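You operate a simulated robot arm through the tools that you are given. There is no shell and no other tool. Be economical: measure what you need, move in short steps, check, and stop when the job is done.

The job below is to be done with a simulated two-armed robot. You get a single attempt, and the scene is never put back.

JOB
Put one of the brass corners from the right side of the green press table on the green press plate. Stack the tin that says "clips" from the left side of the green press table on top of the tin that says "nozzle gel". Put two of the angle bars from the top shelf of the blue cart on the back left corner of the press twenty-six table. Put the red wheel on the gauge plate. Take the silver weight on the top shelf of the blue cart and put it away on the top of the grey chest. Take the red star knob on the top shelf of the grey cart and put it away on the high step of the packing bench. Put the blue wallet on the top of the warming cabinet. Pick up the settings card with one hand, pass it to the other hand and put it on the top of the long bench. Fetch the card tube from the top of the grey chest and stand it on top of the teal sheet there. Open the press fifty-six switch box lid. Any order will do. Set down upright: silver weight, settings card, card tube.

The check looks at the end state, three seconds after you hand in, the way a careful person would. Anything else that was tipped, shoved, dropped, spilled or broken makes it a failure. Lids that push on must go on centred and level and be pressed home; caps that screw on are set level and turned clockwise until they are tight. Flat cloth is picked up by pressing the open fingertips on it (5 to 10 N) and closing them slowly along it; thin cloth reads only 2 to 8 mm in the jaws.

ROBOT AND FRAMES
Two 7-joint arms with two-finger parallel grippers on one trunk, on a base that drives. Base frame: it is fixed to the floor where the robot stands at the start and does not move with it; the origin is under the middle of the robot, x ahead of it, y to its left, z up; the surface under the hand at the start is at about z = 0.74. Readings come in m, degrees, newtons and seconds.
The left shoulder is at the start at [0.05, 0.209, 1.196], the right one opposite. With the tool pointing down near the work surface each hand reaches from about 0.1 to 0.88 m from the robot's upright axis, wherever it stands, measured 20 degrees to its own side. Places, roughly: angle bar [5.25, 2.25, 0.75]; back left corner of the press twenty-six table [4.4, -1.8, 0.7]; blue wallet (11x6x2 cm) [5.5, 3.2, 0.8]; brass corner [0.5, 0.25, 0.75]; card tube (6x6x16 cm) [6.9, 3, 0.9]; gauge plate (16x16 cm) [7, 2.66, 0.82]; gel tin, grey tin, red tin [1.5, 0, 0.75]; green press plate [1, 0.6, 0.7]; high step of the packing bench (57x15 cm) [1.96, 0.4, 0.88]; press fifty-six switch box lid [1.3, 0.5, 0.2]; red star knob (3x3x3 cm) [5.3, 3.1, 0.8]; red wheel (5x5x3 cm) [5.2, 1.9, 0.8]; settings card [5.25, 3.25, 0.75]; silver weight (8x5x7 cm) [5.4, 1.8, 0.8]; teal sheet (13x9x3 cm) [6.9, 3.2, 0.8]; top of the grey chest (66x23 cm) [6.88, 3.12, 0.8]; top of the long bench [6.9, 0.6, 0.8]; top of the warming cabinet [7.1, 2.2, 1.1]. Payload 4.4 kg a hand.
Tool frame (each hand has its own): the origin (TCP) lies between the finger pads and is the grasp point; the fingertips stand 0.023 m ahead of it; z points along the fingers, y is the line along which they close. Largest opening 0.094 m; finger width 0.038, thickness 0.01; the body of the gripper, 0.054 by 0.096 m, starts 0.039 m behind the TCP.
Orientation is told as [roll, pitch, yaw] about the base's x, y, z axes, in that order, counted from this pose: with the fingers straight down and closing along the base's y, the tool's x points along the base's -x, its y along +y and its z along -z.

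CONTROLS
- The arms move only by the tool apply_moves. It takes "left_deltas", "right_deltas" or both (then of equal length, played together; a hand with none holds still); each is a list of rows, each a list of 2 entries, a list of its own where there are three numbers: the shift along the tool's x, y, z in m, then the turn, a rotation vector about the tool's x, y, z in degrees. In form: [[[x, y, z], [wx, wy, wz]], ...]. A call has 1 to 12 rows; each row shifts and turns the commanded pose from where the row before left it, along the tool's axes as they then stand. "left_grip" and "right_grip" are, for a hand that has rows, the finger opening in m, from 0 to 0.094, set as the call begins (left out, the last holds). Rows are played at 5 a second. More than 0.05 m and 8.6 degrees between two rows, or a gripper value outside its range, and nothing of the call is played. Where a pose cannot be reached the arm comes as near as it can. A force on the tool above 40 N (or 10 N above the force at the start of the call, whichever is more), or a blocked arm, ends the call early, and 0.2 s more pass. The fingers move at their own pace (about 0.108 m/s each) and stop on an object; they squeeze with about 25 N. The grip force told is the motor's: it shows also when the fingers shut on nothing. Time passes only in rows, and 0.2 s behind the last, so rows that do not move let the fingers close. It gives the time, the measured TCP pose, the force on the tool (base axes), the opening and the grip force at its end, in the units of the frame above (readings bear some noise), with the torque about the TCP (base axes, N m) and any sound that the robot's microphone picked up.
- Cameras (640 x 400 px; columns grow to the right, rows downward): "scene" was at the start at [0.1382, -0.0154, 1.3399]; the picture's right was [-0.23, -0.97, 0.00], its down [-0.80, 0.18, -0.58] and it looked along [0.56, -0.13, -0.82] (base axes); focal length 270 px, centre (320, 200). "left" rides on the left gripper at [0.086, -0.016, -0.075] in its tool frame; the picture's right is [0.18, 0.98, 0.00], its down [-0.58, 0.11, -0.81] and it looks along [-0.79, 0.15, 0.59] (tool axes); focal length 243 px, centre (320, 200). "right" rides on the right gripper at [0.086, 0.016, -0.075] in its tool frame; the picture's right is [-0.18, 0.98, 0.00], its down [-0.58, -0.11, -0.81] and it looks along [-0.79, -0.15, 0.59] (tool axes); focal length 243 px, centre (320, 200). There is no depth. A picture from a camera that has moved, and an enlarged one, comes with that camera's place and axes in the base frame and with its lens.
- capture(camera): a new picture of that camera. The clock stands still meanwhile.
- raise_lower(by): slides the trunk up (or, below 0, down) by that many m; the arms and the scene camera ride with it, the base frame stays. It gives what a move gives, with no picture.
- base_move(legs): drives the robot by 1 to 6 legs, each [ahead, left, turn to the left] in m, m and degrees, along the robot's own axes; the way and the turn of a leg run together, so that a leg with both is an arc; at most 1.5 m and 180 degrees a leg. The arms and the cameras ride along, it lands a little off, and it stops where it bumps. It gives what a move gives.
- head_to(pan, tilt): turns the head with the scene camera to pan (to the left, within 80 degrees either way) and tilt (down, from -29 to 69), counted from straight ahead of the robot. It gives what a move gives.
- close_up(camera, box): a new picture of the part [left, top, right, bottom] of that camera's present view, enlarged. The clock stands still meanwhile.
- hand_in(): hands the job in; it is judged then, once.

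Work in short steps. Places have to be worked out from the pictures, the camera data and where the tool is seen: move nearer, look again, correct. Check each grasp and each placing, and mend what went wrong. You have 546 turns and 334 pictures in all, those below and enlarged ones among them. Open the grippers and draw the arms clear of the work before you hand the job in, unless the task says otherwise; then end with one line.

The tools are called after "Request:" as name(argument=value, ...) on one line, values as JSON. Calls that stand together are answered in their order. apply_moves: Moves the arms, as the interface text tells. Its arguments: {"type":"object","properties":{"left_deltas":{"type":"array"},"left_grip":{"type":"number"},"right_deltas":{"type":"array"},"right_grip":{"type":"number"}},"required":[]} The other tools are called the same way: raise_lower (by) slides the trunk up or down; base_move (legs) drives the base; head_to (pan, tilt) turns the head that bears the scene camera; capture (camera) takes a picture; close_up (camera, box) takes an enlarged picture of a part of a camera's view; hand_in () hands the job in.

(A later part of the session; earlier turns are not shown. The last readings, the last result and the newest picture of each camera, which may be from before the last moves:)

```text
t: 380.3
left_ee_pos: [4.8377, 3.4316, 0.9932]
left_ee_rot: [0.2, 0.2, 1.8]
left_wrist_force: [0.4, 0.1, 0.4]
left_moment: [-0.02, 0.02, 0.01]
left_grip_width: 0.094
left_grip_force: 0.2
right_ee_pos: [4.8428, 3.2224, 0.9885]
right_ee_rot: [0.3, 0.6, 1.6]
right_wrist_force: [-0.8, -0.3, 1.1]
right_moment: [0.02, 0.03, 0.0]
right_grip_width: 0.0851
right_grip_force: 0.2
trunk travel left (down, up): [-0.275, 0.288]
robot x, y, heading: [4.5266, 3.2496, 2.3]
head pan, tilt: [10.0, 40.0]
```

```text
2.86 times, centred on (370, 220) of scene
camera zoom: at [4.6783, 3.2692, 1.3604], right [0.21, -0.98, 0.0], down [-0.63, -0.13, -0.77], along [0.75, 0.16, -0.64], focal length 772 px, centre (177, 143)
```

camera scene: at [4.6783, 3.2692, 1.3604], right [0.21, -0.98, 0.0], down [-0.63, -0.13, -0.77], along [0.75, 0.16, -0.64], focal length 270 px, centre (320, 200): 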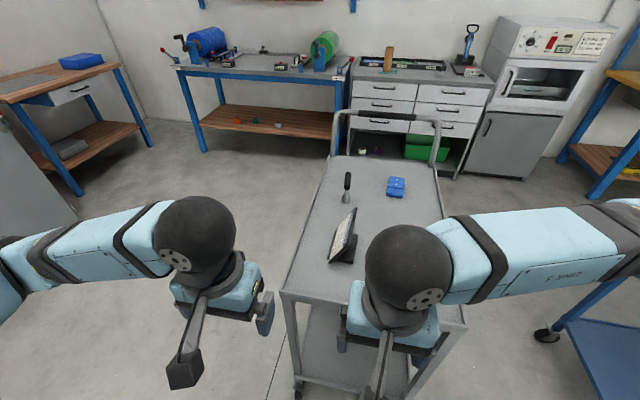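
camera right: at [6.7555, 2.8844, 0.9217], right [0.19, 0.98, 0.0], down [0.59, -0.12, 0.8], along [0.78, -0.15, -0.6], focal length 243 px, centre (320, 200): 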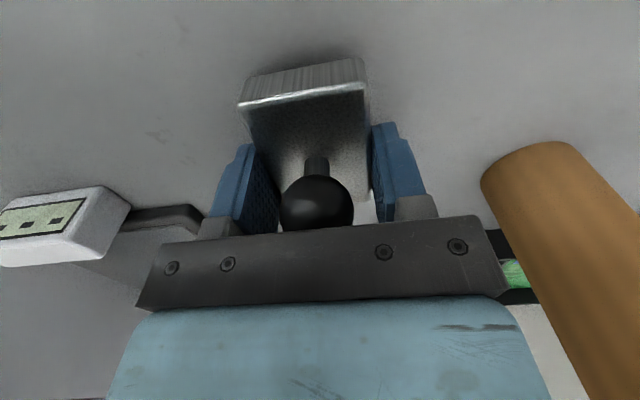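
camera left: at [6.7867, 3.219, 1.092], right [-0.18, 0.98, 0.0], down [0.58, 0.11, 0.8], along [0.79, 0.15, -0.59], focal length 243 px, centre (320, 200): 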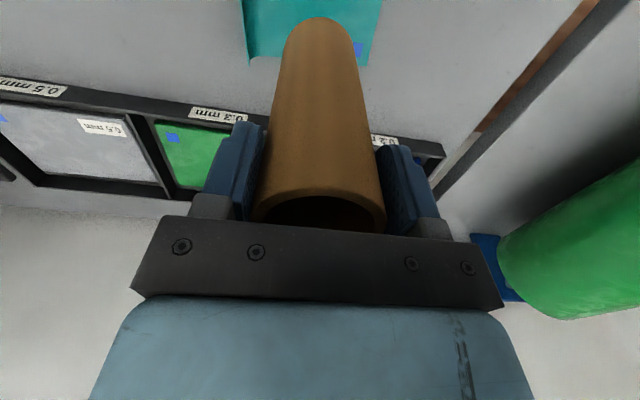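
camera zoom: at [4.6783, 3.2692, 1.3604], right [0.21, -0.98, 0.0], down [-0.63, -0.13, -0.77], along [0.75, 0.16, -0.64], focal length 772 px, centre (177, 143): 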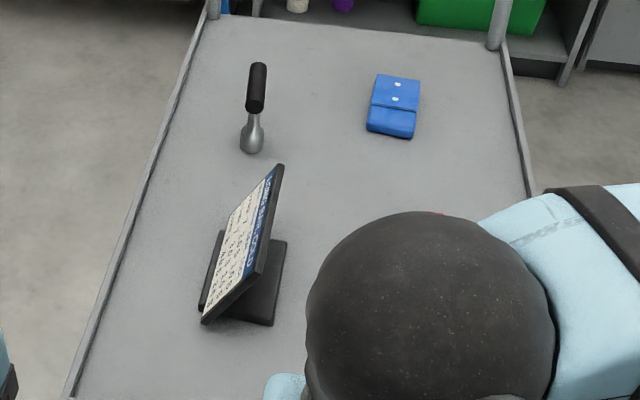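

The settings card is a panel leaning on its base, facing +y; the wallet lies flat at ≈(5.43,3.17). I move 6 cm closer and look with both hand cameras.

Request:
base_move(legs=[[0.06, -0.03, -2.2]])

Request:
apply_moves(right_deltas=[[[-0.045, 0, 0], [0, 0, 0]], [[-0.045, 0, 0], [0, 0, 0]], [[-0.045, 0, 0], [0, 0, 0]], [[-0.045, 0, 0], [0, 0, 0]], [[-0.045, 0, 0], [0, 0, 0]], [[-0.045, 0, 0], [0, 0, 0]], [[-0.045, 0, 0], [0, 0, 0]], [[-0.045, 0, 0], [0, 0, 0]], [[-0.03, 0, 0], [0, 0, 0]], [[0, 0, 0], [0, 0, 0]]])

Request:
capture(camera="right")

Request:
capture(camera="left")

```text
t: 381.3
left_ee_pos: [4.9043, 3.3897, 0.9937]
left_ee_rot: [0.0, 0.4, -0.2]
left_wrist_force: [0.3, -0.1, -0.3]
left_moment: [0.02, 0.0, 0.02]
left_grip_width: 0.0936
left_grip_force: 0.0
right_ee_pos: [4.9019, 3.1815, 0.9888]
right_ee_rot: [0.3, 0.6, -0.6]
right_wrist_force: [1.1, -0.3, 0.1]
right_moment: [-0.01, 0.01, 0.01]
right_grip_width: 0.0849
right_grip_force: 0.1
trunk travel left (down, up): [-0.275, 0.288]
robot x, y, heading: [4.584, 3.2166, 0.0]
head pan, tilt: [10.0, 40.0]
```

```text
t: 383.5
left_ee_pos: [4.9036, 3.3899, 0.9935]
left_ee_rot: [0.1, 0.3, -0.2]
left_wrist_force: [0.2, -1.2, -1.2]
left_moment: [-0.01, 0.0, -0.02]
left_grip_width: 0.094
left_grip_force: 0.1
right_ee_pos: [5.2903, 3.1757, 0.9856]
right_ee_rot: [0.3, 0.6, -0.6]
right_wrist_force: [0.4, 0.7, -0.2]
right_moment: [0.01, -0.01, 0.02]
right_grip_width: 0.0849
right_grip_force: 0.0
trunk travel left (down, up): [-0.275, 0.288]
robot x, y, heading: [4.5904, 3.2174, 0.4]
head pan, tilt: [10.0, 40.0]
```

```text
210 pictures are left
camera right: at [5.2056, 3.192, 1.0599], right [0.19, 0.98, 0.0], down [0.59, -0.12, 0.8], along [0.78, -0.15, -0.6], focal length 243 px, centre (320, 200)
```

right: 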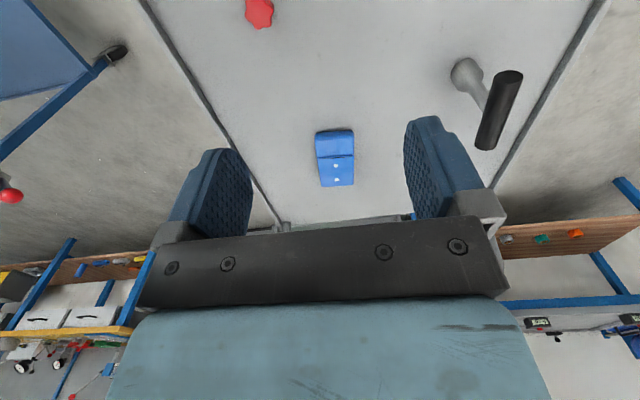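

```text
209 pictures are left
camera left: at [4.8174, 3.3753, 1.0683], right [-0.18, 0.98, 0.0], down [0.59, 0.1, 0.8], along [0.79, 0.15, -0.6], focal length 243 px, centre (320, 200)
```

left: 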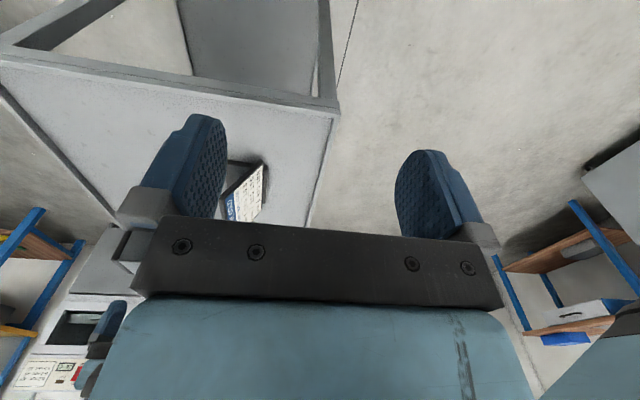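

Wallet centre ≈(5.439,3.171), long side along x. Move over and lower.

Request:
apply_moves(right_deltas=[[[-0.045, 0, 0], [0, 0, 0]], [[-0.045, 0, 0.02], [0, 0, 0]], [[-0.045, -0.003, 0.02], [0, 0, 0]], [[-0.01, 0, 0.04], [0, 0, 0]], [[0, 0, 0.03], [0, 0, 0]], [[0, 0, 0], [0, 0, 0]]])

Request:
capture(camera="right")

```text
t: 384.9
left_ee_pos: [4.9045, 3.3909, 0.9931]
left_ee_rot: [0.1, 0.3, -0.3]
left_wrist_force: [0.0, 0.0, 0.1]
left_moment: [0.02, -0.03, -0.01]
left_grip_width: 0.0938
left_grip_force: 0.1
right_ee_pos: [5.4067, 3.1667, 0.879]
right_ee_rot: [0.3, 0.5, -0.6]
right_wrist_force: [-0.4, -0.9, 0.0]
right_moment: [-0.01, 0.01, 0.01]
right_grip_width: 0.085
right_grip_force: 0.0
right hand out of reach, approached as far as the arm can: row 3, 4, 5
trunk travel left (down, up): [-0.275, 0.288]
robot x, y, heading: [4.5831, 3.2163, -0.6]
head pan, tilt: [10.0, 40.0]
```

```text
208 pictures are left
camera right: at [5.3206, 3.1828, 0.9539], right [0.19, 0.98, 0.0], down [0.59, -0.12, 0.8], along [0.78, -0.15, -0.6], focal length 243 px, centre (320, 200)
```

right: 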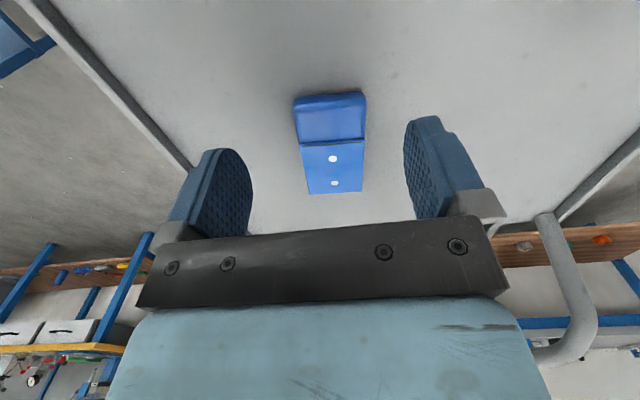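

Reach ends 3 cm short. I try driving a few cm closer.

Request:
base_move(legs=[[0.04, 0, 0.4]])

Request:
capture(camera="right")

```text
t: 385.8
left_ee_pos: [4.9444, 3.3939, 0.9933]
left_ee_rot: [0.0, 0.4, 0.0]
left_wrist_force: [0.1, 0.1, -1.1]
left_moment: [-0.01, 0.04, -0.01]
left_grip_width: 0.0939
left_grip_force: 0.1
right_ee_pos: [5.4474, 3.1746, 0.8786]
right_ee_rot: [0.3, 0.7, -0.3]
right_wrist_force: [0.5, -0.6, 0.5]
right_moment: [-0.03, 0.02, 0.01]
right_grip_width: 0.085
right_grip_force: 0.0
trunk travel left (down, up): [-0.275, 0.288]
robot x, y, heading: [4.627, 3.2156, 0.2]
head pan, tilt: [10.0, 40.0]
```

```text
207 pictures are left
camera right: at [5.3617, 3.1886, 0.9532], right [0.19, 0.98, 0.0], down [0.59, -0.12, 0.8], along [0.79, -0.15, -0.6], focal length 243 px, centre (320, 200)
```

right: 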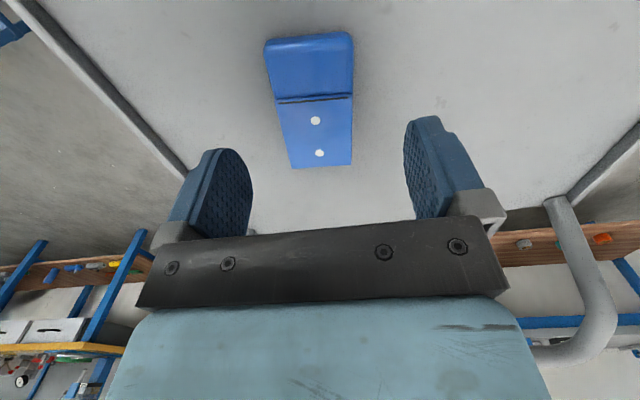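

Now centred. Lower stepwise.

Request:
apply_moves(right_deltas=[[[0, -0.003, 0.03], [0, 0, 0]], [[0, 0, 0.02], [0, 0, 0]], [[0, 0, 0.006], [0, 0, 0]], [[0, 0, 0.005], [0, 0, 0]], [[0, 0, 0], [0, 0, 0]]])

Request:
capture(camera="right")

```text
t: 387.0
left_ee_pos: [4.9416, 3.3941, 0.9928]
left_ee_rot: [0.0, 0.4, 0.0]
left_wrist_force: [-0.1, 0.7, 0.9]
left_moment: [-0.03, 0.01, 0.01]
left_grip_width: 0.0938
left_grip_force: 0.1
right_ee_pos: [5.4343, 3.1678, 0.8187]
right_ee_rot: [0.4, 0.6, -0.2]
right_wrist_force: [0.6, 0.6, 0.4]
right_moment: [0.0, -0.03, 0.0]
right_grip_width: 0.085
right_grip_force: 0.2
right hand out of reach, approached as far as the arm can: row 1, 2, 4
trunk travel left (down, up): [-0.275, 0.288]
robot x, y, heading: [4.6258, 3.2216, 0.3]
head pan, tilt: [10.0, 40.0]
```

```text
206 pictures are left
camera right: at [5.3488, 3.1824, 0.8938], right [0.19, 0.98, 0.0], down [0.59, -0.12, 0.8], along [0.79, -0.15, -0.6], focal length 243 px, centre (320, 200)
```

right: 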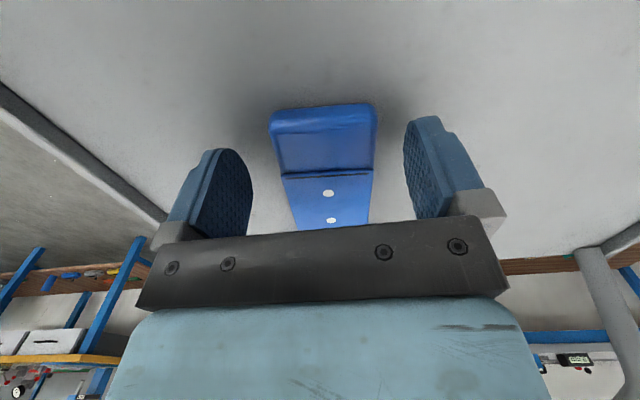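

Request:
apply_moves(right_deltas=[[[0, 0, 0.004], [0, 0, 0]], [[0, 0, 0.003], [0, 0, 0]], [[0, 0, 0.003], [0, 0, 0]], [[0, 0, 0], [0, 0, 0]]])

```text
t: 388.0
left_ee_pos: [4.9422, 3.3942, 0.9922]
left_ee_rot: [0.2, 0.4, 0.1]
left_wrist_force: [-0.5, 0.0, -0.8]
left_moment: [-0.01, 0.01, -0.01]
left_grip_width: 0.0939
left_grip_force: 0.0
right_ee_pos: [5.4336, 3.168, 0.8113]
right_ee_rot: [0.3, 0.6, -0.2]
right_wrist_force: [0.8, -0.1, 0.4]
right_moment: [0.01, -0.01, 0.02]
right_grip_width: 0.0849
right_grip_force: 0.1
right hand out of reach, approached as far as the arm can: row 3
trunk travel left (down, up): [-0.275, 0.288]
robot x, y, heading: [4.6293, 3.2205, 0.4]
head pan, tilt: [10.0, 40.0]
```

Request:
apply_moves(right_deltas=[[[0, 0, 0], [0, 0, 0]], [[0, 0, 0], [0, 0, 0]], [[0, 0, 0], [0, 0, 0]], [[0, 0, 0], [0, 0, 0]]], right_grip=0.03)

Request:
apply_moves(right_deltas=[[[0, 0, -0.01], [0, 0, 0]], [[0.01, 0, -0.03], [0, 0, 0]], [[0.02, 0, -0.04], [0, 0, 0]], [[0.02, 0, -0.04], [0, 0, 0]], [[0, 0, 0], [0, 0, 0]]])

Request:
capture(camera="right")

```text
t: 389.0
left_ee_pos: [4.9428, 3.3929, 0.993]
left_ee_rot: [0.1, 0.3, 0.1]
left_wrist_force: [-0.7, 0.5, -1.3]
left_moment: [0.01, -0.01, 0.03]
left_grip_width: 0.0942
left_grip_force: 0.1
right_ee_pos: [5.4325, 3.1672, 0.8116]
right_ee_rot: [0.3, 0.7, -0.2]
right_wrist_force: [0.6, -0.5, 0.7]
right_moment: [-0.03, 0.02, 0.02]
right_grip_width: 0.0551
right_grip_force: 24.8
trunk travel left (down, up): [-0.275, 0.288]
robot x, y, heading: [4.6267, 3.2181, 0.2]
head pan, tilt: [10.0, 40.0]
```

```text
t: 390.2
left_ee_pos: [4.9434, 3.3932, 0.9942]
left_ee_rot: [0.1, 0.5, 0.1]
left_wrist_force: [-0.8, -0.6, 0.0]
left_moment: [-0.02, 0.05, -0.01]
left_grip_width: 0.0937
left_grip_force: 0.0
right_ee_pos: [5.3842, 3.1659, 0.9329]
right_ee_rot: [0.4, 0.7, -0.2]
right_wrist_force: [0.1, 0.3, -1.1]
right_moment: [0.0, 0.05, -0.01]
right_grip_width: 0.0549
right_grip_force: 24.7
trunk travel left (down, up): [-0.275, 0.288]
robot x, y, heading: [4.625, 3.2236, 0.3]
head pan, tilt: [10.0, 40.0]
```

```text
205 pictures are left
camera right: at [5.2982, 3.181, 1.0083], right [0.19, 0.98, 0.0], down [0.59, -0.11, 0.8], along [0.79, -0.15, -0.6], focal length 243 px, centre (320, 200)
```

right: 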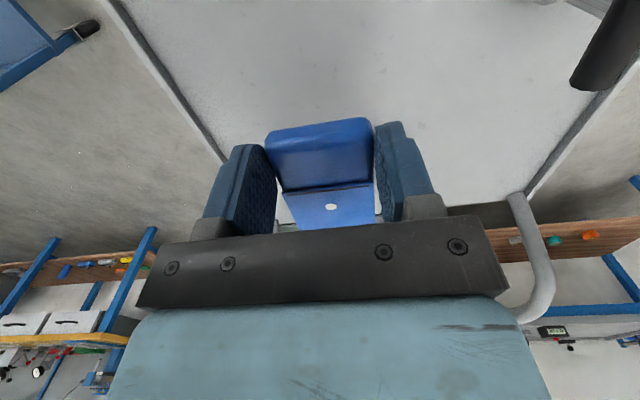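

Wallet is held. Withdraw the right hand high and slightly right, then view the card with the left hand.

Request:
apply_moves(right_deltas=[[[0, -0.02, -0.04], [0, 0, 0]], [[0.02, -0.02, -0.04], [0, 0, 0]], [[0.045, -0.01, 0], [0, 0, 0]], [[0.045, -0.01, 0], [0, 0, 0]], [[0.045, 0, 0], [0, 0, 0]], [[0.045, 0, 0], [0, 0, 0]], [[0.045, 0, 0], [0, 0, 0]], [[0.045, 0, 0], [0, 0, 0]], [[0.045, 0, 0], [0, 0, 0]], [[0.045, 0, 0], [0, 0, 0]], [[0.02, 0, 0], [0, 0, 0]]])

Request:
capture(camera="scene")

Request:
close_up(camera="scene", box=[260, 160, 420, 300])

```text
t: 392.6
left_ee_pos: [4.9427, 3.3942, 0.9931]
left_ee_rot: [0.1, 0.3, 0.0]
left_wrist_force: [-0.2, -0.5, 0.2]
left_moment: [-0.01, -0.03, 0.0]
left_grip_width: 0.0941
left_grip_force: 0.1
right_ee_pos: [4.984, 3.1075, 1.0171]
right_ee_rot: [0.3, 0.6, -0.2]
right_wrist_force: [0.4, -0.3, 0.2]
right_moment: [-0.03, 0.01, -0.01]
right_grip_width: 0.0553
right_grip_force: 25.1
trunk travel left (down, up): [-0.275, 0.288]
robot x, y, heading: [4.6307, 3.2208, 0.4]
head pan, tilt: [10.0, 40.0]
```

```text
204 pictures are left
camera scene: at [4.7784, 3.2358, 1.3604], right [0.18, -0.98, 0.0], down [-0.63, -0.12, -0.77], along [0.75, 0.14, -0.64], focal length 270 px, centre (320, 200)
```

scene: 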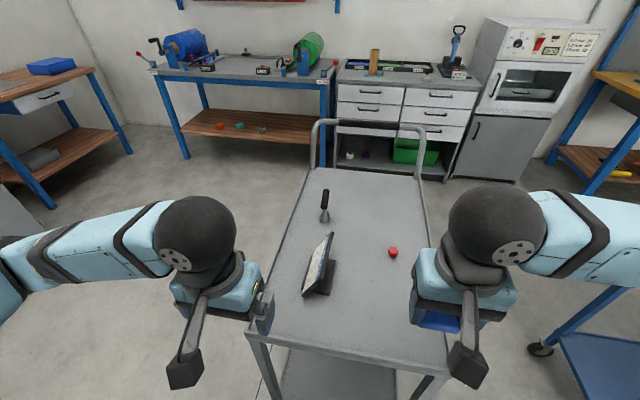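

```text
2.86 times, centred on (340, 230) of scene
camera zoom: at [4.7784, 3.2358, 1.3604], right [0.18, -0.98, 0.0], down [-0.63, -0.12, -0.77], along [0.75, 0.14, -0.64], focal length 772 px, centre (263, 114)
```

zoom: 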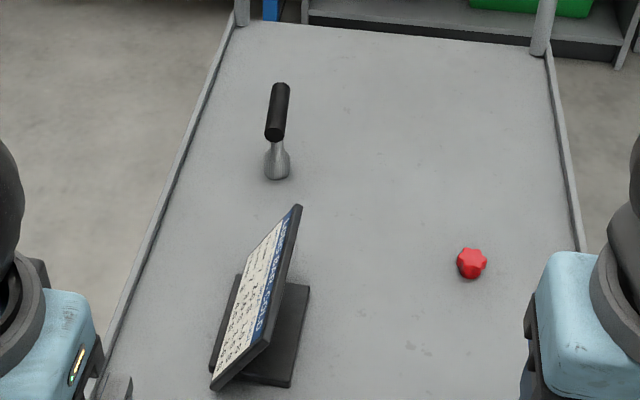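

Card geometry: panel top edge from (5.09,3.29) to (5.22,3.29) at z≈0.887, leaning 27° toward −y, base on y 3.275–3.34. I move the right hand aside, bring the left hand above the panel's near end and tilt it 27°.

Request:
apply_moves(left_deltas=[[[0, 0, -0.03], [0, 0, 0]], [[-0.03, -0.03, 0], [0, 0, 0]], [[-0.035, -0.03, 0], [0, 0, 0]], [[-0.035, -0.03, 0], [0, 0, 0]], [[-0.035, -0.03, 0], [0, 0, 0]], [[-0.037, -0.02, 0], [0, 0, 0]], [[0, 0, 0], [-7, 0, 0]], [[0, 0, 0], [-7, 0, 0]], [[0, 0, 0], [-7, 0, 0]], [[0, 0, 0], [-6, 0, 0]], [[0, -0.028, 0], [0, 0, 0]]], right_deltas=[[[0.03, -0.03, 0], [0, 0, 0]], [[0.03, -0.03, 0], [0, 0, 0]], [[0, -0.02, 0], [0, 0, 0]], [[0, 0, 0], [0, 0, 0]], [[0, 0, 0], [0, 0, 0]], [[0, 0, 0], [0, 0, 0]], [[0, 0, 0], [0, 0, 0]], [[0, 0, 0], [0, 0, 0]], [[0, 0, 0], [0, 0, 0]], [[0, 0, 0], [0, 0, 0]], [[0, 0, 0], [0, 0, 0]]], left_grip=0.06)

Request:
capture(camera="left")

Request:
capture(camera="scene")

```text
t: 395.0
left_ee_pos: [5.1147, 3.2291, 1.0089]
left_ee_rot: [27.2, 0.4, 0.1]
left_wrist_force: [0.2, -0.7, 0.2]
left_moment: [0.03, 0.01, 0.0]
left_grip_width: 0.0599
left_grip_force: 0.1
right_ee_pos: [4.949, 3.0431, 1.0153]
right_ee_rot: [0.3, 0.8, -0.2]
right_wrist_force: [0.4, -0.5, 0.0]
right_moment: [0.02, 0.02, 0.0]
right_grip_width: 0.055
right_grip_force: 24.9
right hand out of reach, approached as far as the arm can: row 2, 3
trunk travel left (down, up): [-0.275, 0.288]
robot x, y, heading: [4.6233, 3.2241, 0.2]
head pan, tilt: [10.0, 40.0]
```

```text
202 pictures are left
camera left: at [5.0294, 3.1801, 1.0689], right [-0.18, 0.87, 0.45], down [0.59, -0.27, 0.76], along [0.79, 0.4, -0.46], focal length 243 px, centre (320, 200)
```

left: 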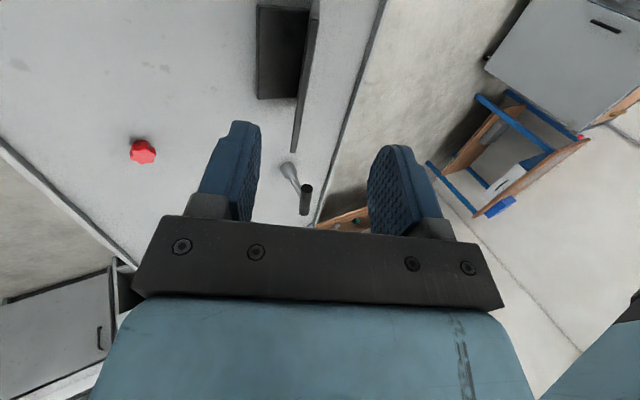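

```text
201 pictures are left
camera scene: at [4.779, 3.2349, 1.3603], right [0.18, -0.98, 0.0], down [-0.63, -0.11, -0.77], along [0.75, 0.14, -0.64], focal length 270 px, centre (320, 200)
```

scene: 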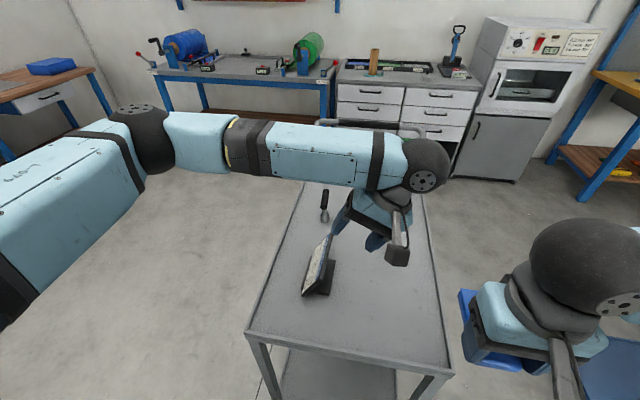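

The panel appears ~6 mm off axis; I correct and descend most of the way along the tilted axis.

Request:
apply_moves(left_deltas=[[[0, -0.006, 0.03], [0, 0, 0]], [[0, 0, 0.04], [0, 0, 0]], [[0, 0, 0.025], [0, 0, 0]], [[0, 0, 0], [0, 0, 0]]])

Request:
capture(camera="left")

```text
t: 396.0
left_ee_pos: [5.1155, 3.2669, 0.9211]
left_ee_rot: [27.1, 0.4, 0.1]
left_wrist_force: [0.1, -0.5, -0.1]
left_moment: [0.03, 0.04, 0.01]
left_grip_width: 0.06
left_grip_force: 0.1
right_ee_pos: [4.9484, 3.0433, 1.0157]
right_ee_rot: [0.1, 0.8, -0.2]
right_wrist_force: [-0.2, 0.2, -0.7]
right_moment: [0.0, 0.07, -0.02]
right_grip_width: 0.0549
right_grip_force: 25.0
trunk travel left (down, up): [-0.275, 0.288]
robot x, y, heading: [4.6233, 3.2205, 0.2]
head pan, tilt: [10.0, 40.0]
```

```text
200 pictures are left
camera left: at [5.0286, 3.2191, 0.9817], right [-0.18, 0.87, 0.45], down [0.59, -0.27, 0.76], along [0.79, 0.4, -0.46], focal length 243 px, centre (320, 200)
```

left: 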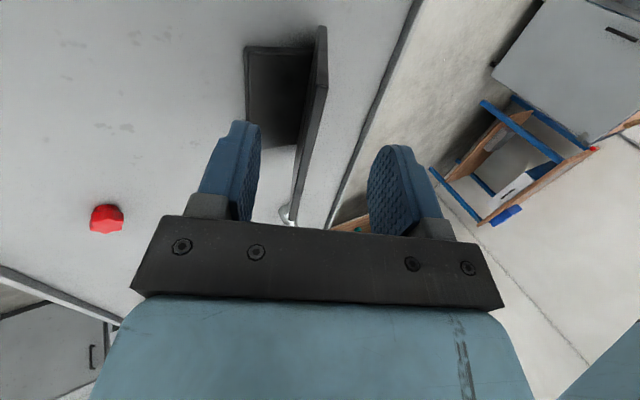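

Request:
apply_moves(left_deltas=[[[0, 0, 0.03], [0, 0, 0]], [[0, 0, 0.015], [0, 0, 0]], [[0, 0, 0], [0, 0, 0]]])

Request:
capture(camera="left")

```text
t: 396.8
left_ee_pos: [5.114, 3.2878, 0.8825]
left_ee_rot: [27.0, 0.3, 0.1]
left_wrist_force: [1.3, -0.4, 0.0]
left_moment: [0.0, -0.04, -0.02]
left_grip_width: 0.0599
left_grip_force: 0.2
right_ee_pos: [4.9484, 3.0426, 1.0165]
right_ee_rot: [0.2, 0.7, -0.3]
right_wrist_force: [0.3, 0.8, -0.6]
right_moment: [0.03, 0.01, -0.03]
right_grip_width: 0.0551
right_grip_force: 24.3
trunk travel left (down, up): [-0.275, 0.288]
robot x, y, heading: [4.6268, 3.2214, 0.1]
head pan, tilt: [10.0, 40.0]
```

```text
199 pictures are left
camera left: at [5.0283, 3.2393, 0.9419], right [-0.18, 0.87, 0.45], down [0.59, -0.27, 0.76], along [0.79, 0.4, -0.46], focal length 243 px, centre (320, 200)
```

left: 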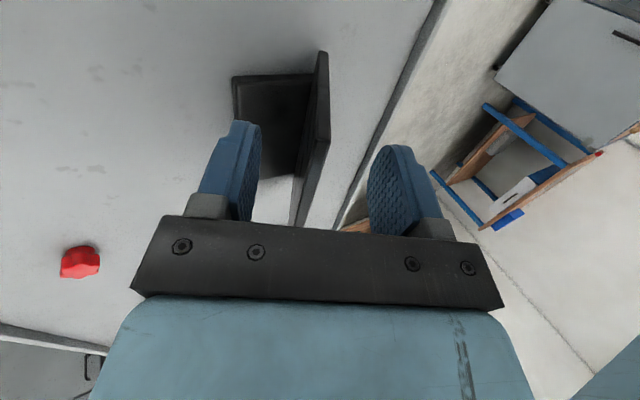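

The panel's top edge is still ~18 mm beyond the TCP, so I descend 28 mm more before closing.

Request:
apply_moves(left_deltas=[[[0, 0, 0.015], [0, 0, 0]], [[0, 0, 0.013], [0, 0, 0]], [[0, 0, 0], [0, 0, 0]]])

Request:
capture(camera="left")

```text
t: 397.6
left_ee_pos: [5.1144, 3.3001, 0.8565]
left_ee_rot: [27.1, 0.3, 0.2]
left_wrist_force: [0.7, 0.4, 0.0]
left_moment: [0.04, -0.02, 0.0]
left_grip_width: 0.06
left_grip_force: 0.0
right_ee_pos: [4.9479, 3.0431, 1.0164]
right_ee_rot: [0.2, 0.7, -0.1]
right_wrist_force: [0.1, -0.5, -1.1]
right_moment: [0.01, 0.03, 0.0]
right_grip_width: 0.0552
right_grip_force: 25.0
trunk travel left (down, up): [-0.275, 0.288]
robot x, y, heading: [4.6292, 3.2222, 0.4]
head pan, tilt: [10.0, 40.0]
```

```text
198 pictures are left
camera left: at [5.0279, 3.2518, 0.9163], right [-0.18, 0.87, 0.45], down [0.59, -0.27, 0.76], along [0.79, 0.4, -0.46], focal length 243 px, centre (320, 200)
```

left: 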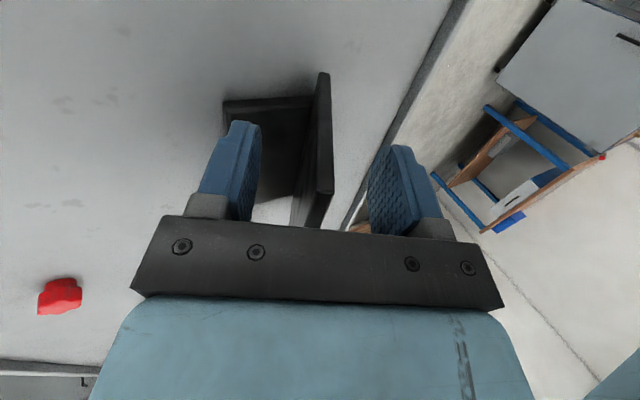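

Good overlap now. Close.

Request:
apply_moves(left_deltas=[[[0, 0, 0], [0, 0, 0]], [[0, 0, 0], [0, 0, 0]], [[0, 0, 0], [0, 0, 0]], [[0, 0, 0], [0, 0, 0]]], left_grip=0.0)

Request:
capture(camera="left")

```text
t: 398.6
left_ee_pos: [5.115, 3.3002, 0.8572]
left_ee_rot: [27.1, 0.4, 0.1]
left_wrist_force: [-0.5, 1.2, -0.9]
left_moment: [0.11, 0.08, 0.03]
left_grip_width: 0.0079
left_grip_force: 24.2
right_ee_pos: [4.948, 3.0436, 1.0147]
right_ee_rot: [0.2, 0.6, -0.2]
right_wrist_force: [1.2, 0.0, -1.0]
right_moment: [-0.01, -0.01, 0.01]
right_grip_width: 0.055
right_grip_force: 25.0
trunk travel left (down, up): [-0.275, 0.288]
robot x, y, heading: [4.6249, 3.2201, 0.2]
head pan, tilt: [10.0, 40.0]
```

```text
197 pictures are left
camera left: at [5.0279, 3.2518, 0.9164], right [-0.18, 0.87, 0.45], down [0.59, -0.27, 0.76], along [0.79, 0.4, -0.46], focal length 243 px, centre (320, 200)
```

left: 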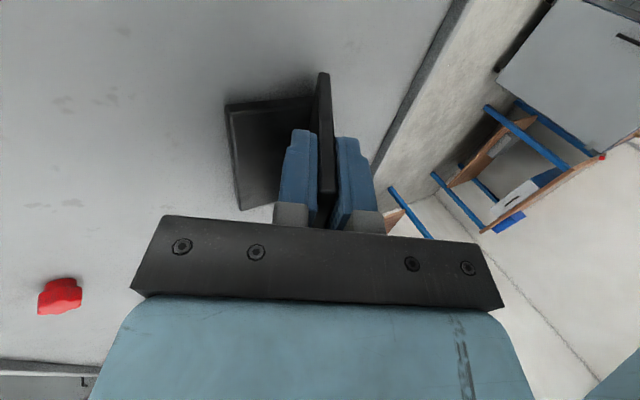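

Panel gripped (8 mm). Lift straight up and check.

Request:
apply_moves(left_deltas=[[[0, 0.009, -0.0178], [0, 0, 0]], [[0, 0.0182, -0.0356], [0, 0, 0]], [[0, 0.0182, -0.0356], [0, 0, 0]], [[0, 0.0182, -0.0356], [0, 0, 0]], [[0, 0, 0], [0, 0, 0]]])

Request:
capture(camera="left")

Request:
capture(camera="scene")

```text
t: 399.8
left_ee_pos: [5.1143, 3.3018, 0.9957]
left_ee_rot: [27.1, 0.4, 0.2]
left_wrist_force: [-0.1, 0.1, -1.8]
left_moment: [0.02, 0.1, -0.02]
left_grip_width: 0.0077
left_grip_force: 24.6
right_ee_pos: [4.9497, 3.0427, 1.0146]
right_ee_rot: [0.2, 0.9, -0.2]
right_wrist_force: [0.4, -0.4, -0.7]
right_moment: [-0.03, 0.01, 0.05]
right_grip_width: 0.0551
right_grip_force: 24.7
trunk travel left (down, up): [-0.275, 0.288]
robot x, y, heading: [4.6284, 3.2219, 0.2]
head pan, tilt: [10.0, 40.0]
```

```text
196 pictures are left
camera left: at [5.0287, 3.2525, 1.0555], right [-0.18, 0.87, 0.45], down [0.59, -0.27, 0.76], along [0.79, 0.4, -0.46], focal length 243 px, centre (320, 200)
```

left: 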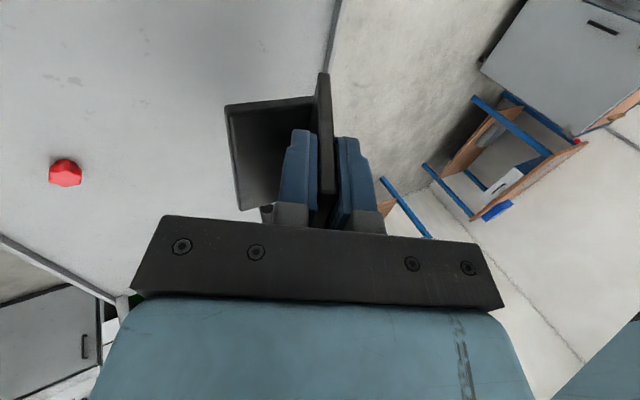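

```text
195 pictures are left
camera scene: at [4.779, 3.2361, 1.3603], right [0.18, -0.98, 0.0], down [-0.63, -0.12, -0.77], along [0.75, 0.14, -0.64], focal length 270 px, centre (320, 200)
```

scene: 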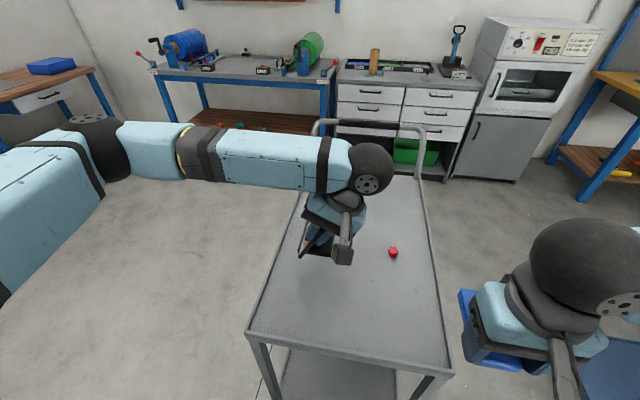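

The card is held. I draw the left hand in and drive round to the warming cabinet.

Request:
apply_moves(left_deltas=[[[0.045, 0, 0], [0, 0, 0]], [[0.045, 0, 0], [0, 0, 0]], [[0.045, 0, 0], [0, 0, 0]], [[0.03, 0.02, 0], [0, 0, 0]]])

Request:
base_move(legs=[[-0.15, 0, 0], [0, -1.2, 0], [0, -1.1, 0], [1.48, 0, 0]])

Request:
base_move(legs=[[0.1, 1.05, 0]])

Request:
head_to(pan=0, tilt=30)

Request:
capture(camera="scene")

```text
t: 400.8
left_ee_pos: [4.9489, 3.3181, 1.0057]
left_ee_rot: [26.9, 0.3, 0.1]
left_wrist_force: [0.1, 0.5, -1.3]
left_moment: [-0.04, 0.08, 0.03]
left_grip_width: 0.0076
left_grip_force: 25.3
right_ee_pos: [4.9473, 3.0443, 1.0161]
right_ee_rot: [0.2, 0.7, -0.1]
right_wrist_force: [-0.8, -0.3, -0.7]
right_moment: [-0.03, 0.06, 0.01]
right_grip_width: 0.055
right_grip_force: 24.5
trunk travel left (down, up): [-0.275, 0.288]
robot x, y, heading: [4.6261, 3.2164, 0.1]
head pan, tilt: [10.0, 40.0]
```

```text
t: 429.1
left_ee_pos: [6.3015, 1.0279, 1.0068]
left_ee_rot: [27.1, 0.5, 0.5]
left_wrist_force: [-1.0, -0.3, -1.6]
left_moment: [0.0, 0.08, 0.04]
left_grip_width: 0.0079
left_grip_force: 25.7
right_ee_pos: [6.3013, 0.7547, 1.0165]
right_ee_rot: [0.2, 0.7, 0.3]
right_wrist_force: [0.2, 0.3, -0.5]
right_moment: [-0.03, 0.0, 0.02]
right_grip_width: 0.0552
right_grip_force: 25.1
trunk travel left (down, up): [-0.275, 0.288]
robot x, y, heading: [5.9823, 0.9245, 0.6]
head pan, tilt: [10.0, 40.0]
```

```text
t: 438.7
left_ee_pos: [6.3919, 2.0777, 1.0078]
left_ee_rot: [27.1, 0.3, 0.3]
left_wrist_force: [-0.9, -0.5, -1.7]
left_moment: [-0.05, 0.1, -0.01]
left_grip_width: 0.0078
left_grip_force: 25.3
right_ee_pos: [6.3894, 1.8026, 1.0162]
right_ee_rot: [0.1, 0.7, -0.1]
right_wrist_force: [0.3, -1.1, -0.3]
right_moment: [0.03, 0.04, 0.02]
right_grip_width: 0.0549
right_grip_force: 24.8
trunk travel left (down, up): [-0.275, 0.288]
robot x, y, heading: [6.0645, 1.976, 0.6]
head pan, tilt: [10.0, 40.0]
```

```text
t: 439.4
left_ee_pos: [6.3905, 2.0768, 1.0071]
left_ee_rot: [27.1, 0.4, 0.2]
left_wrist_force: [-0.2, 0.3, 0.2]
left_moment: [-0.03, 0.08, 0.01]
left_grip_width: 0.0079
left_grip_force: 24.8
right_ee_pos: [6.3892, 1.8042, 1.0158]
right_ee_rot: [0.2, 0.7, -0.1]
right_wrist_force: [0.0, 0.1, -0.5]
right_moment: [-0.01, 0.02, 0.0]
right_grip_width: 0.0552
right_grip_force: 24.5
trunk travel left (down, up): [-0.275, 0.288]
robot x, y, heading: [6.073, 1.9762, 0.6]
head pan, tilt: [0.0, 30.0]
```

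```text
194 pictures are left
camera scene: at [6.2257, 1.9808, 1.3757], right [0.01, -1.0, 0.0], down [-0.5, 0.0, -0.87], along [0.87, 0.01, -0.5], focal length 270 px, centre (320, 200)
```

scene: 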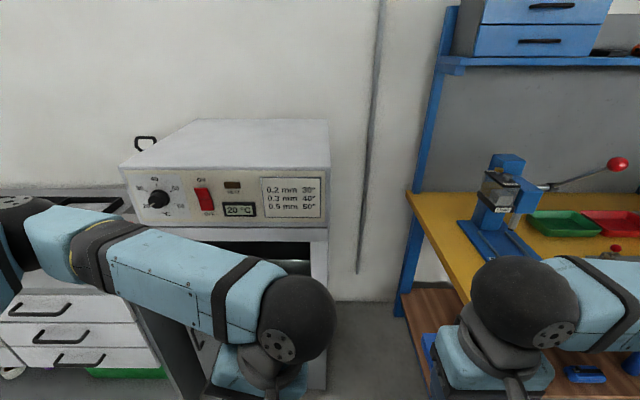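

Cabinet top spans x 6.86–7.39, y 1.96–2.50, z≈1.1. I raise the trunk 0.2 m and step in front of it.

Request:
raise_lower(by=0.2)

Request:
base_move(legs=[[0.12, 0.33, -0.6]])

Request:
apply_moves(right_deltas=[[[-0.03, 0.01, -0.02], [0, 0, 0]], [[-0.045, 0.01, 0], [0, 0, 0]], [[-0.045, 0.01, 0], [0, 0, 0]], [[-0.045, 0.01, 0], [0, 0, 0]], [[-0.045, 0.01, 0], [0, 0, 0]], [[-0.045, 0.01, 0], [0, 0, 0]], [[-0.045, 0.0, 0], [0, 0, 0]], [[-0.045, 0.0, 0], [0, 0, 0]], [[0, 0, 0], [0, 0, 0]]])

Request:
capture(camera="scene")

Request:
capture(camera="right")

```text
t: 441.6
left_ee_pos: [6.3912, 2.0775, 1.2069]
left_ee_rot: [27.0, 0.3, 0.3]
left_wrist_force: [0.5, 1.1, -1.6]
left_moment: [-0.03, 0.1, -0.01]
left_grip_width: 0.0082
left_grip_force: 25.3
right_ee_pos: [6.3895, 1.8044, 1.2161]
right_ee_rot: [0.1, 0.7, -0.2]
right_wrist_force: [0.4, 0.8, -0.2]
right_moment: [0.01, 0.04, -0.02]
right_grip_width: 0.0554
right_grip_force: 25.5
trunk travel left (down, up): [-0.475, 0.088]
robot x, y, heading: [6.0707, 1.9782, 0.3]
head pan, tilt: [0.0, 30.0]
```

```text
t: 445.0
left_ee_pos: [6.5109, 2.4031, 1.2064]
left_ee_rot: [27.0, 0.3, -0.1]
left_wrist_force: [0.1, 0.0, -1.6]
left_moment: [-0.01, 0.12, -0.01]
left_grip_width: 0.0079
left_grip_force: 24.9
right_ee_pos: [6.5071, 2.1297, 1.2154]
right_ee_rot: [0.1, 0.7, -0.5]
right_wrist_force: [-0.4, 0.1, 0.2]
right_moment: [-0.01, 0.0, -0.01]
right_grip_width: 0.0552
right_grip_force: 25.1
trunk travel left (down, up): [-0.475, 0.088]
robot x, y, heading: [6.1877, 2.3052, 0.3]
head pan, tilt: [0.0, 30.0]
```

```text
t: 447.0
left_ee_pos: [6.5089, 2.4039, 1.2068]
left_ee_rot: [27.1, 0.3, -0.2]
left_wrist_force: [0.4, 0.8, -1.4]
left_moment: [0.01, 0.13, 0.0]
left_grip_width: 0.0079
left_grip_force: 24.8
right_ee_pos: [6.8519, 2.1863, 1.2321]
right_ee_rot: [0.2, 0.7, -0.5]
right_wrist_force: [0.2, -0.4, -0.1]
right_moment: [0.02, 0.01, 0.0]
right_grip_width: 0.0553
right_grip_force: 25.1
trunk travel left (down, up): [-0.475, 0.088]
robot x, y, heading: [6.1843, 2.3038, 0.1]
head pan, tilt: [0.0, 30.0]
```

```text
193 pictures are left
camera scene: at [6.3438, 2.3078, 1.5758], right [0.0, -1.0, 0.0], down [-0.5, 0.0, -0.87], along [0.87, 0.0, -0.5], focal length 270 px, centre (320, 200)
```

scene: 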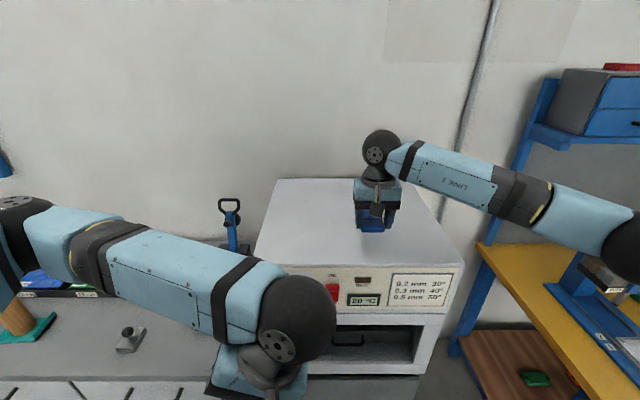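

```text
192 pictures are left
camera right: at [6.7677, 2.2019, 1.3074], right [0.19, 0.98, 0.0], down [0.59, -0.12, 0.8], along [0.78, -0.15, -0.6], focal length 243 px, centre (320, 200)
```

right: 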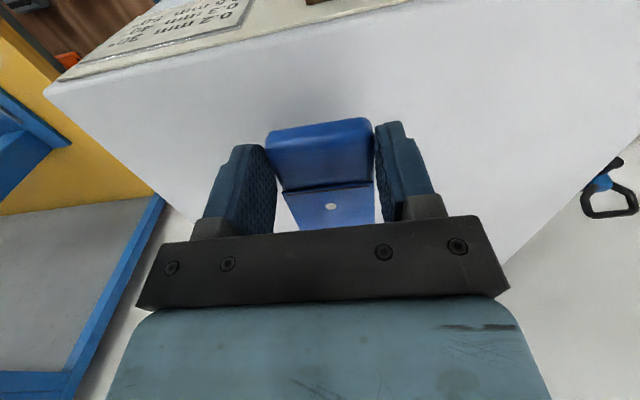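

Top is clear; height ≈1.11. Advance 10 cm and lower the wallet.

Request:
apply_moves(right_deltas=[[[-0.045, 0, 0], [0, 0, 0]], [[-0.045, 0, 0], [0, 0, 0]], [[-0.01, 0, 0.03], [0, 0, 0]], [[0, 0, 0.03], [0, 0, 0]], [[0, 0, 0.01], [0, 0, 0]], [[0, 0, 0.005], [0, 0, 0]], [[0, 0, 0], [0, 0, 0]]])

```text
t: 448.6
left_ee_pos: [6.5119, 2.4042, 1.2069]
left_ee_rot: [27.1, 0.3, -0.2]
left_wrist_force: [-0.5, 0.5, -1.6]
left_moment: [-0.02, 0.11, 0.01]
left_grip_width: 0.0077
left_grip_force: 25.1
right_ee_pos: [6.9519, 2.1873, 1.1539]
right_ee_rot: [0.3, 0.8, -0.4]
right_wrist_force: [0.5, -0.1, -0.9]
right_moment: [0.01, 0.04, 0.0]
right_grip_width: 0.0552
right_grip_force: 25.0
trunk travel left (down, up): [-0.475, 0.088]
robot x, y, heading: [6.1848, 2.303, 0.1]
head pan, tilt: [0.0, 30.0]
```

Request:
apply_moves(right_deltas=[[[0, 0, 0.005], [0, 0, 0]], [[0, 0, 0.004], [0, 0, 0]], [[0, 0, 0.003], [0, 0, 0]], [[0, 0, 0.003], [0, 0, 0]], [[0, 0, 0], [0, 0, 0]]])

Request:
close_up(camera="scene", box=[300, 120, 440, 260])

```text
t: 449.8
left_ee_pos: [6.5066, 2.4038, 1.2076]
left_ee_rot: [27.1, 0.3, -0.1]
left_wrist_force: [0.1, -0.6, -1.6]
left_moment: [-0.04, 0.03, 0.0]
left_grip_width: 0.0078
left_grip_force: 24.9
right_ee_pos: [6.9499, 2.187, 1.1453]
right_ee_rot: [0.3, 0.5, -0.5]
right_wrist_force: [6.3, -1.9, 32.3]
right_moment: [0.33, -0.33, -0.15]
right_grip_width: 0.0554
right_grip_force: 24.8
trunk travel left (down, up): [-0.475, 0.088]
robot x, y, heading: [6.1849, 2.3108, 0.1]
head pan, tilt: [0.0, 30.0]
```

```text
2.86 times, centred on (370, 190) of scene
camera zoom: at [6.3407, 2.3086, 1.5765], right [0.0, -1.0, 0.0], down [-0.5, 0.0, -0.87], along [0.87, 0.0, -0.5], focal length 772 px, centre (177, 229)
```

zoom: 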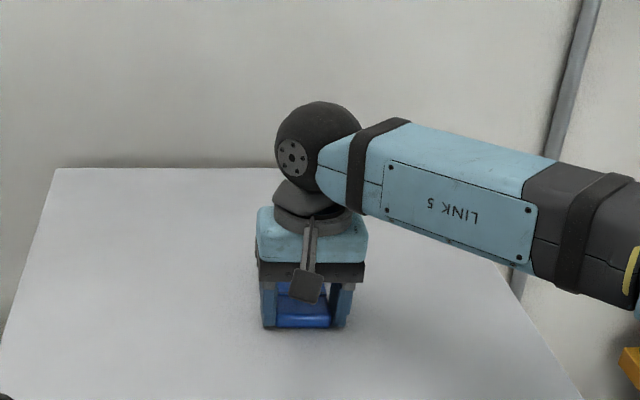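

Contact made (32 N). Ease up, release, lift and withdraw.

Request:
apply_moves(right_deltas=[[[0, 0, -0.004], [0, 0, 0]], [[0, 0, 0], [0, 0, 0]]])

Request:
apply_moves(right_deltas=[[[0, 0, 0], [0, 0, 0]], [[0, 0, 0], [0, 0, 0]], [[0, 0, -0.03], [0, 0, 0]], [[0, 0, -0.045], [0, 0, 0]], [[0.045, 0, -0.01], [0, 0, 0]], [[0.045, 0, 0], [0, 0, 0]], [[0.045, 0, 0], [0, 0, 0]], [[0.045, 0, 0], [0, 0, 0]], [[0.045, 0, 0], [0, 0, 0]], [[0.045, 0, 0], [0, 0, 0]], [[0.045, 0, 0], [0, 0, 0]], [[0.045, 0, 0], [0, 0, 0]]], right_grip=0.085)

Request:
capture(camera="scene")

```text
t: 450.4
left_ee_pos: [6.5087, 2.4028, 1.2068]
left_ee_rot: [27.1, 0.3, -0.1]
left_wrist_force: [0.3, -0.7, -1.8]
left_moment: [-0.02, 0.09, -0.03]
left_grip_width: 0.0079
left_grip_force: 24.6
right_ee_pos: [6.9505, 2.1866, 1.1449]
right_ee_rot: [0.1, 0.8, -0.4]
right_wrist_force: [0.1, -1.0, 11.8]
right_moment: [-0.11, 0.05, -0.02]
right_grip_width: 0.0555
right_grip_force: 25.0
trunk travel left (down, up): [-0.475, 0.088]
robot x, y, heading: [6.1856, 2.3081, -0.2]
head pan, tilt: [0.0, 30.0]
```

```text
t: 453.0
left_ee_pos: [6.5088, 2.4049, 1.206]
left_ee_rot: [27.0, 0.3, 0.0]
left_wrist_force: [0.8, -0.8, -1.4]
left_moment: [-0.01, 0.06, 0.01]
left_grip_width: 0.0076
left_grip_force: 25.2
right_ee_pos: [6.5935, 2.1897, 1.2335]
right_ee_rot: [0.1, 0.8, -0.4]
right_wrist_force: [0.0, 0.0, -0.5]
right_moment: [0.03, -0.01, -0.04]
right_grip_width: 0.0851
right_grip_force: 0.0
trunk travel left (down, up): [-0.475, 0.088]
robot x, y, heading: [6.1844, 2.3072, 0.4]
head pan, tilt: [0.0, 30.0]
```

```text
190 pictures are left
camera scene: at [6.3435, 2.3083, 1.5759], right [0.0, -1.0, 0.0], down [-0.5, 0.0, -0.87], along [0.87, 0.0, -0.5], focal length 270 px, centre (320, 200)
```

scene: 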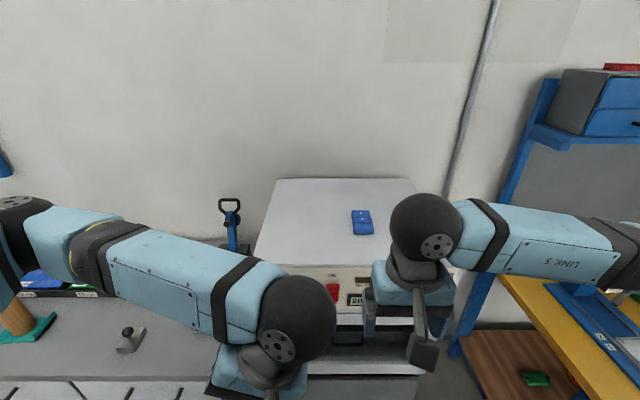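

Wallet is on the cabinet. I back into the free aisle near the long bench for handing the card over.

Request:
apply_moves(right_deltas=[[[0.045, 0, 0], [0, 0, 0]], [[0.045, 0, 0], [0, 0, 0]], [[0.03, 0, 0], [0, 0, 0]]])

Request:
base_move(legs=[[-0.22, 0, 0], [0, -1.35, 0]])

Request:
raise_lower(by=-0.1)

Request:
head_to(pan=0, tilt=40)

Request:
capture(camera="scene")

```text
t: 453.8
left_ee_pos: [6.5099, 2.404, 1.2058]
left_ee_rot: [27.1, 0.5, -0.1]
left_wrist_force: [0.2, 0.3, -1.0]
left_moment: [-0.01, 0.04, -0.01]
left_grip_width: 0.008
left_grip_force: 24.9
right_ee_pos: [6.4719, 2.1899, 1.2361]
right_ee_rot: [0.1, 0.8, -0.5]
right_wrist_force: [0.0, 0.0, 0.4]
right_moment: [0.0, 0.01, 0.0]
right_grip_width: 0.085
right_grip_force: 0.1
trunk travel left (down, up): [-0.475, 0.088]
robot x, y, heading: [6.1837, 2.3077, 0.1]
head pan, tilt: [0.0, 30.0]
```

```text
t: 467.1
left_ee_pos: [6.2918, 1.0529, 1.2062]
left_ee_rot: [27.1, 0.3, -0.3]
left_wrist_force: [0.7, 0.1, -1.3]
left_moment: [0.0, 0.06, 0.0]
left_grip_width: 0.0077
left_grip_force: 24.8
right_ee_pos: [6.2556, 0.8389, 1.2352]
right_ee_rot: [0.2, 0.8, -0.6]
right_wrist_force: [0.1, 0.6, 0.4]
right_moment: [-0.03, -0.03, -0.02]
right_grip_width: 0.0851
right_grip_force: 0.3
trunk travel left (down, up): [-0.475, 0.088]
robot x, y, heading: [5.9656, 0.9588, -0.2]
head pan, tilt: [0.0, 30.0]
```

```text
t: 468.5
left_ee_pos: [6.2909, 1.0528, 1.107]
left_ee_rot: [27.1, 0.3, -0.3]
left_wrist_force: [0.2, -0.7, -1.5]
left_moment: [-0.03, 0.05, -0.02]
left_grip_width: 0.008
left_grip_force: 24.6
right_ee_pos: [6.2558, 0.8403, 1.1345]
right_ee_rot: [0.3, 0.8, -0.6]
right_wrist_force: [-0.5, -0.7, -0.9]
right_moment: [0.02, 0.0, 0.03]
right_grip_width: 0.0849
right_grip_force: 0.1
trunk travel left (down, up): [-0.375, 0.188]
robot x, y, heading: [5.9694, 0.9582, -0.0]
head pan, tilt: [0.0, 30.0]
```

```text
t: 469.2
left_ee_pos: [6.2915, 1.0526, 1.1057]
left_ee_rot: [27.2, 0.4, -0.3]
left_wrist_force: [-0.5, 0.1, -1.7]
left_moment: [-0.01, 0.07, 0.0]
left_grip_width: 0.0078
left_grip_force: 25.7
right_ee_pos: [6.2542, 0.8403, 1.1354]
right_ee_rot: [0.3, 0.8, -0.7]
right_wrist_force: [0.1, -0.6, -0.1]
right_moment: [0.0, -0.01, 0.03]
right_grip_width: 0.0852
right_grip_force: 0.0
trunk travel left (down, up): [-0.375, 0.188]
robot x, y, heading: [5.965, 0.9598, -0.2]
head pan, tilt: [0.0, 40.0]
```

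```text
189 pictures are left
camera scene: at [6.1202, 0.9578, 1.4604], right [0.0, -1.0, 0.0], down [-0.64, 0.0, -0.77], along [0.77, 0.0, -0.64], focal length 270 px, centre (320, 200)
```

scene: 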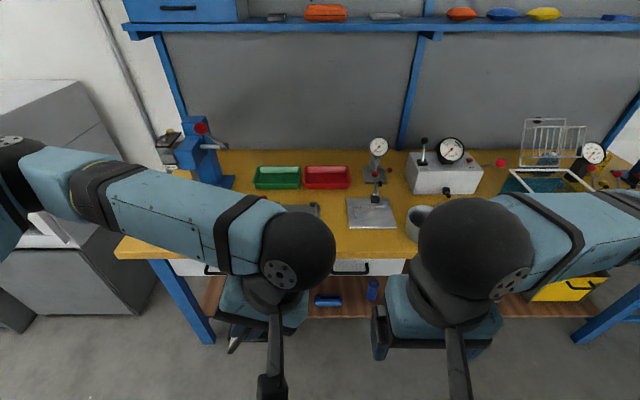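

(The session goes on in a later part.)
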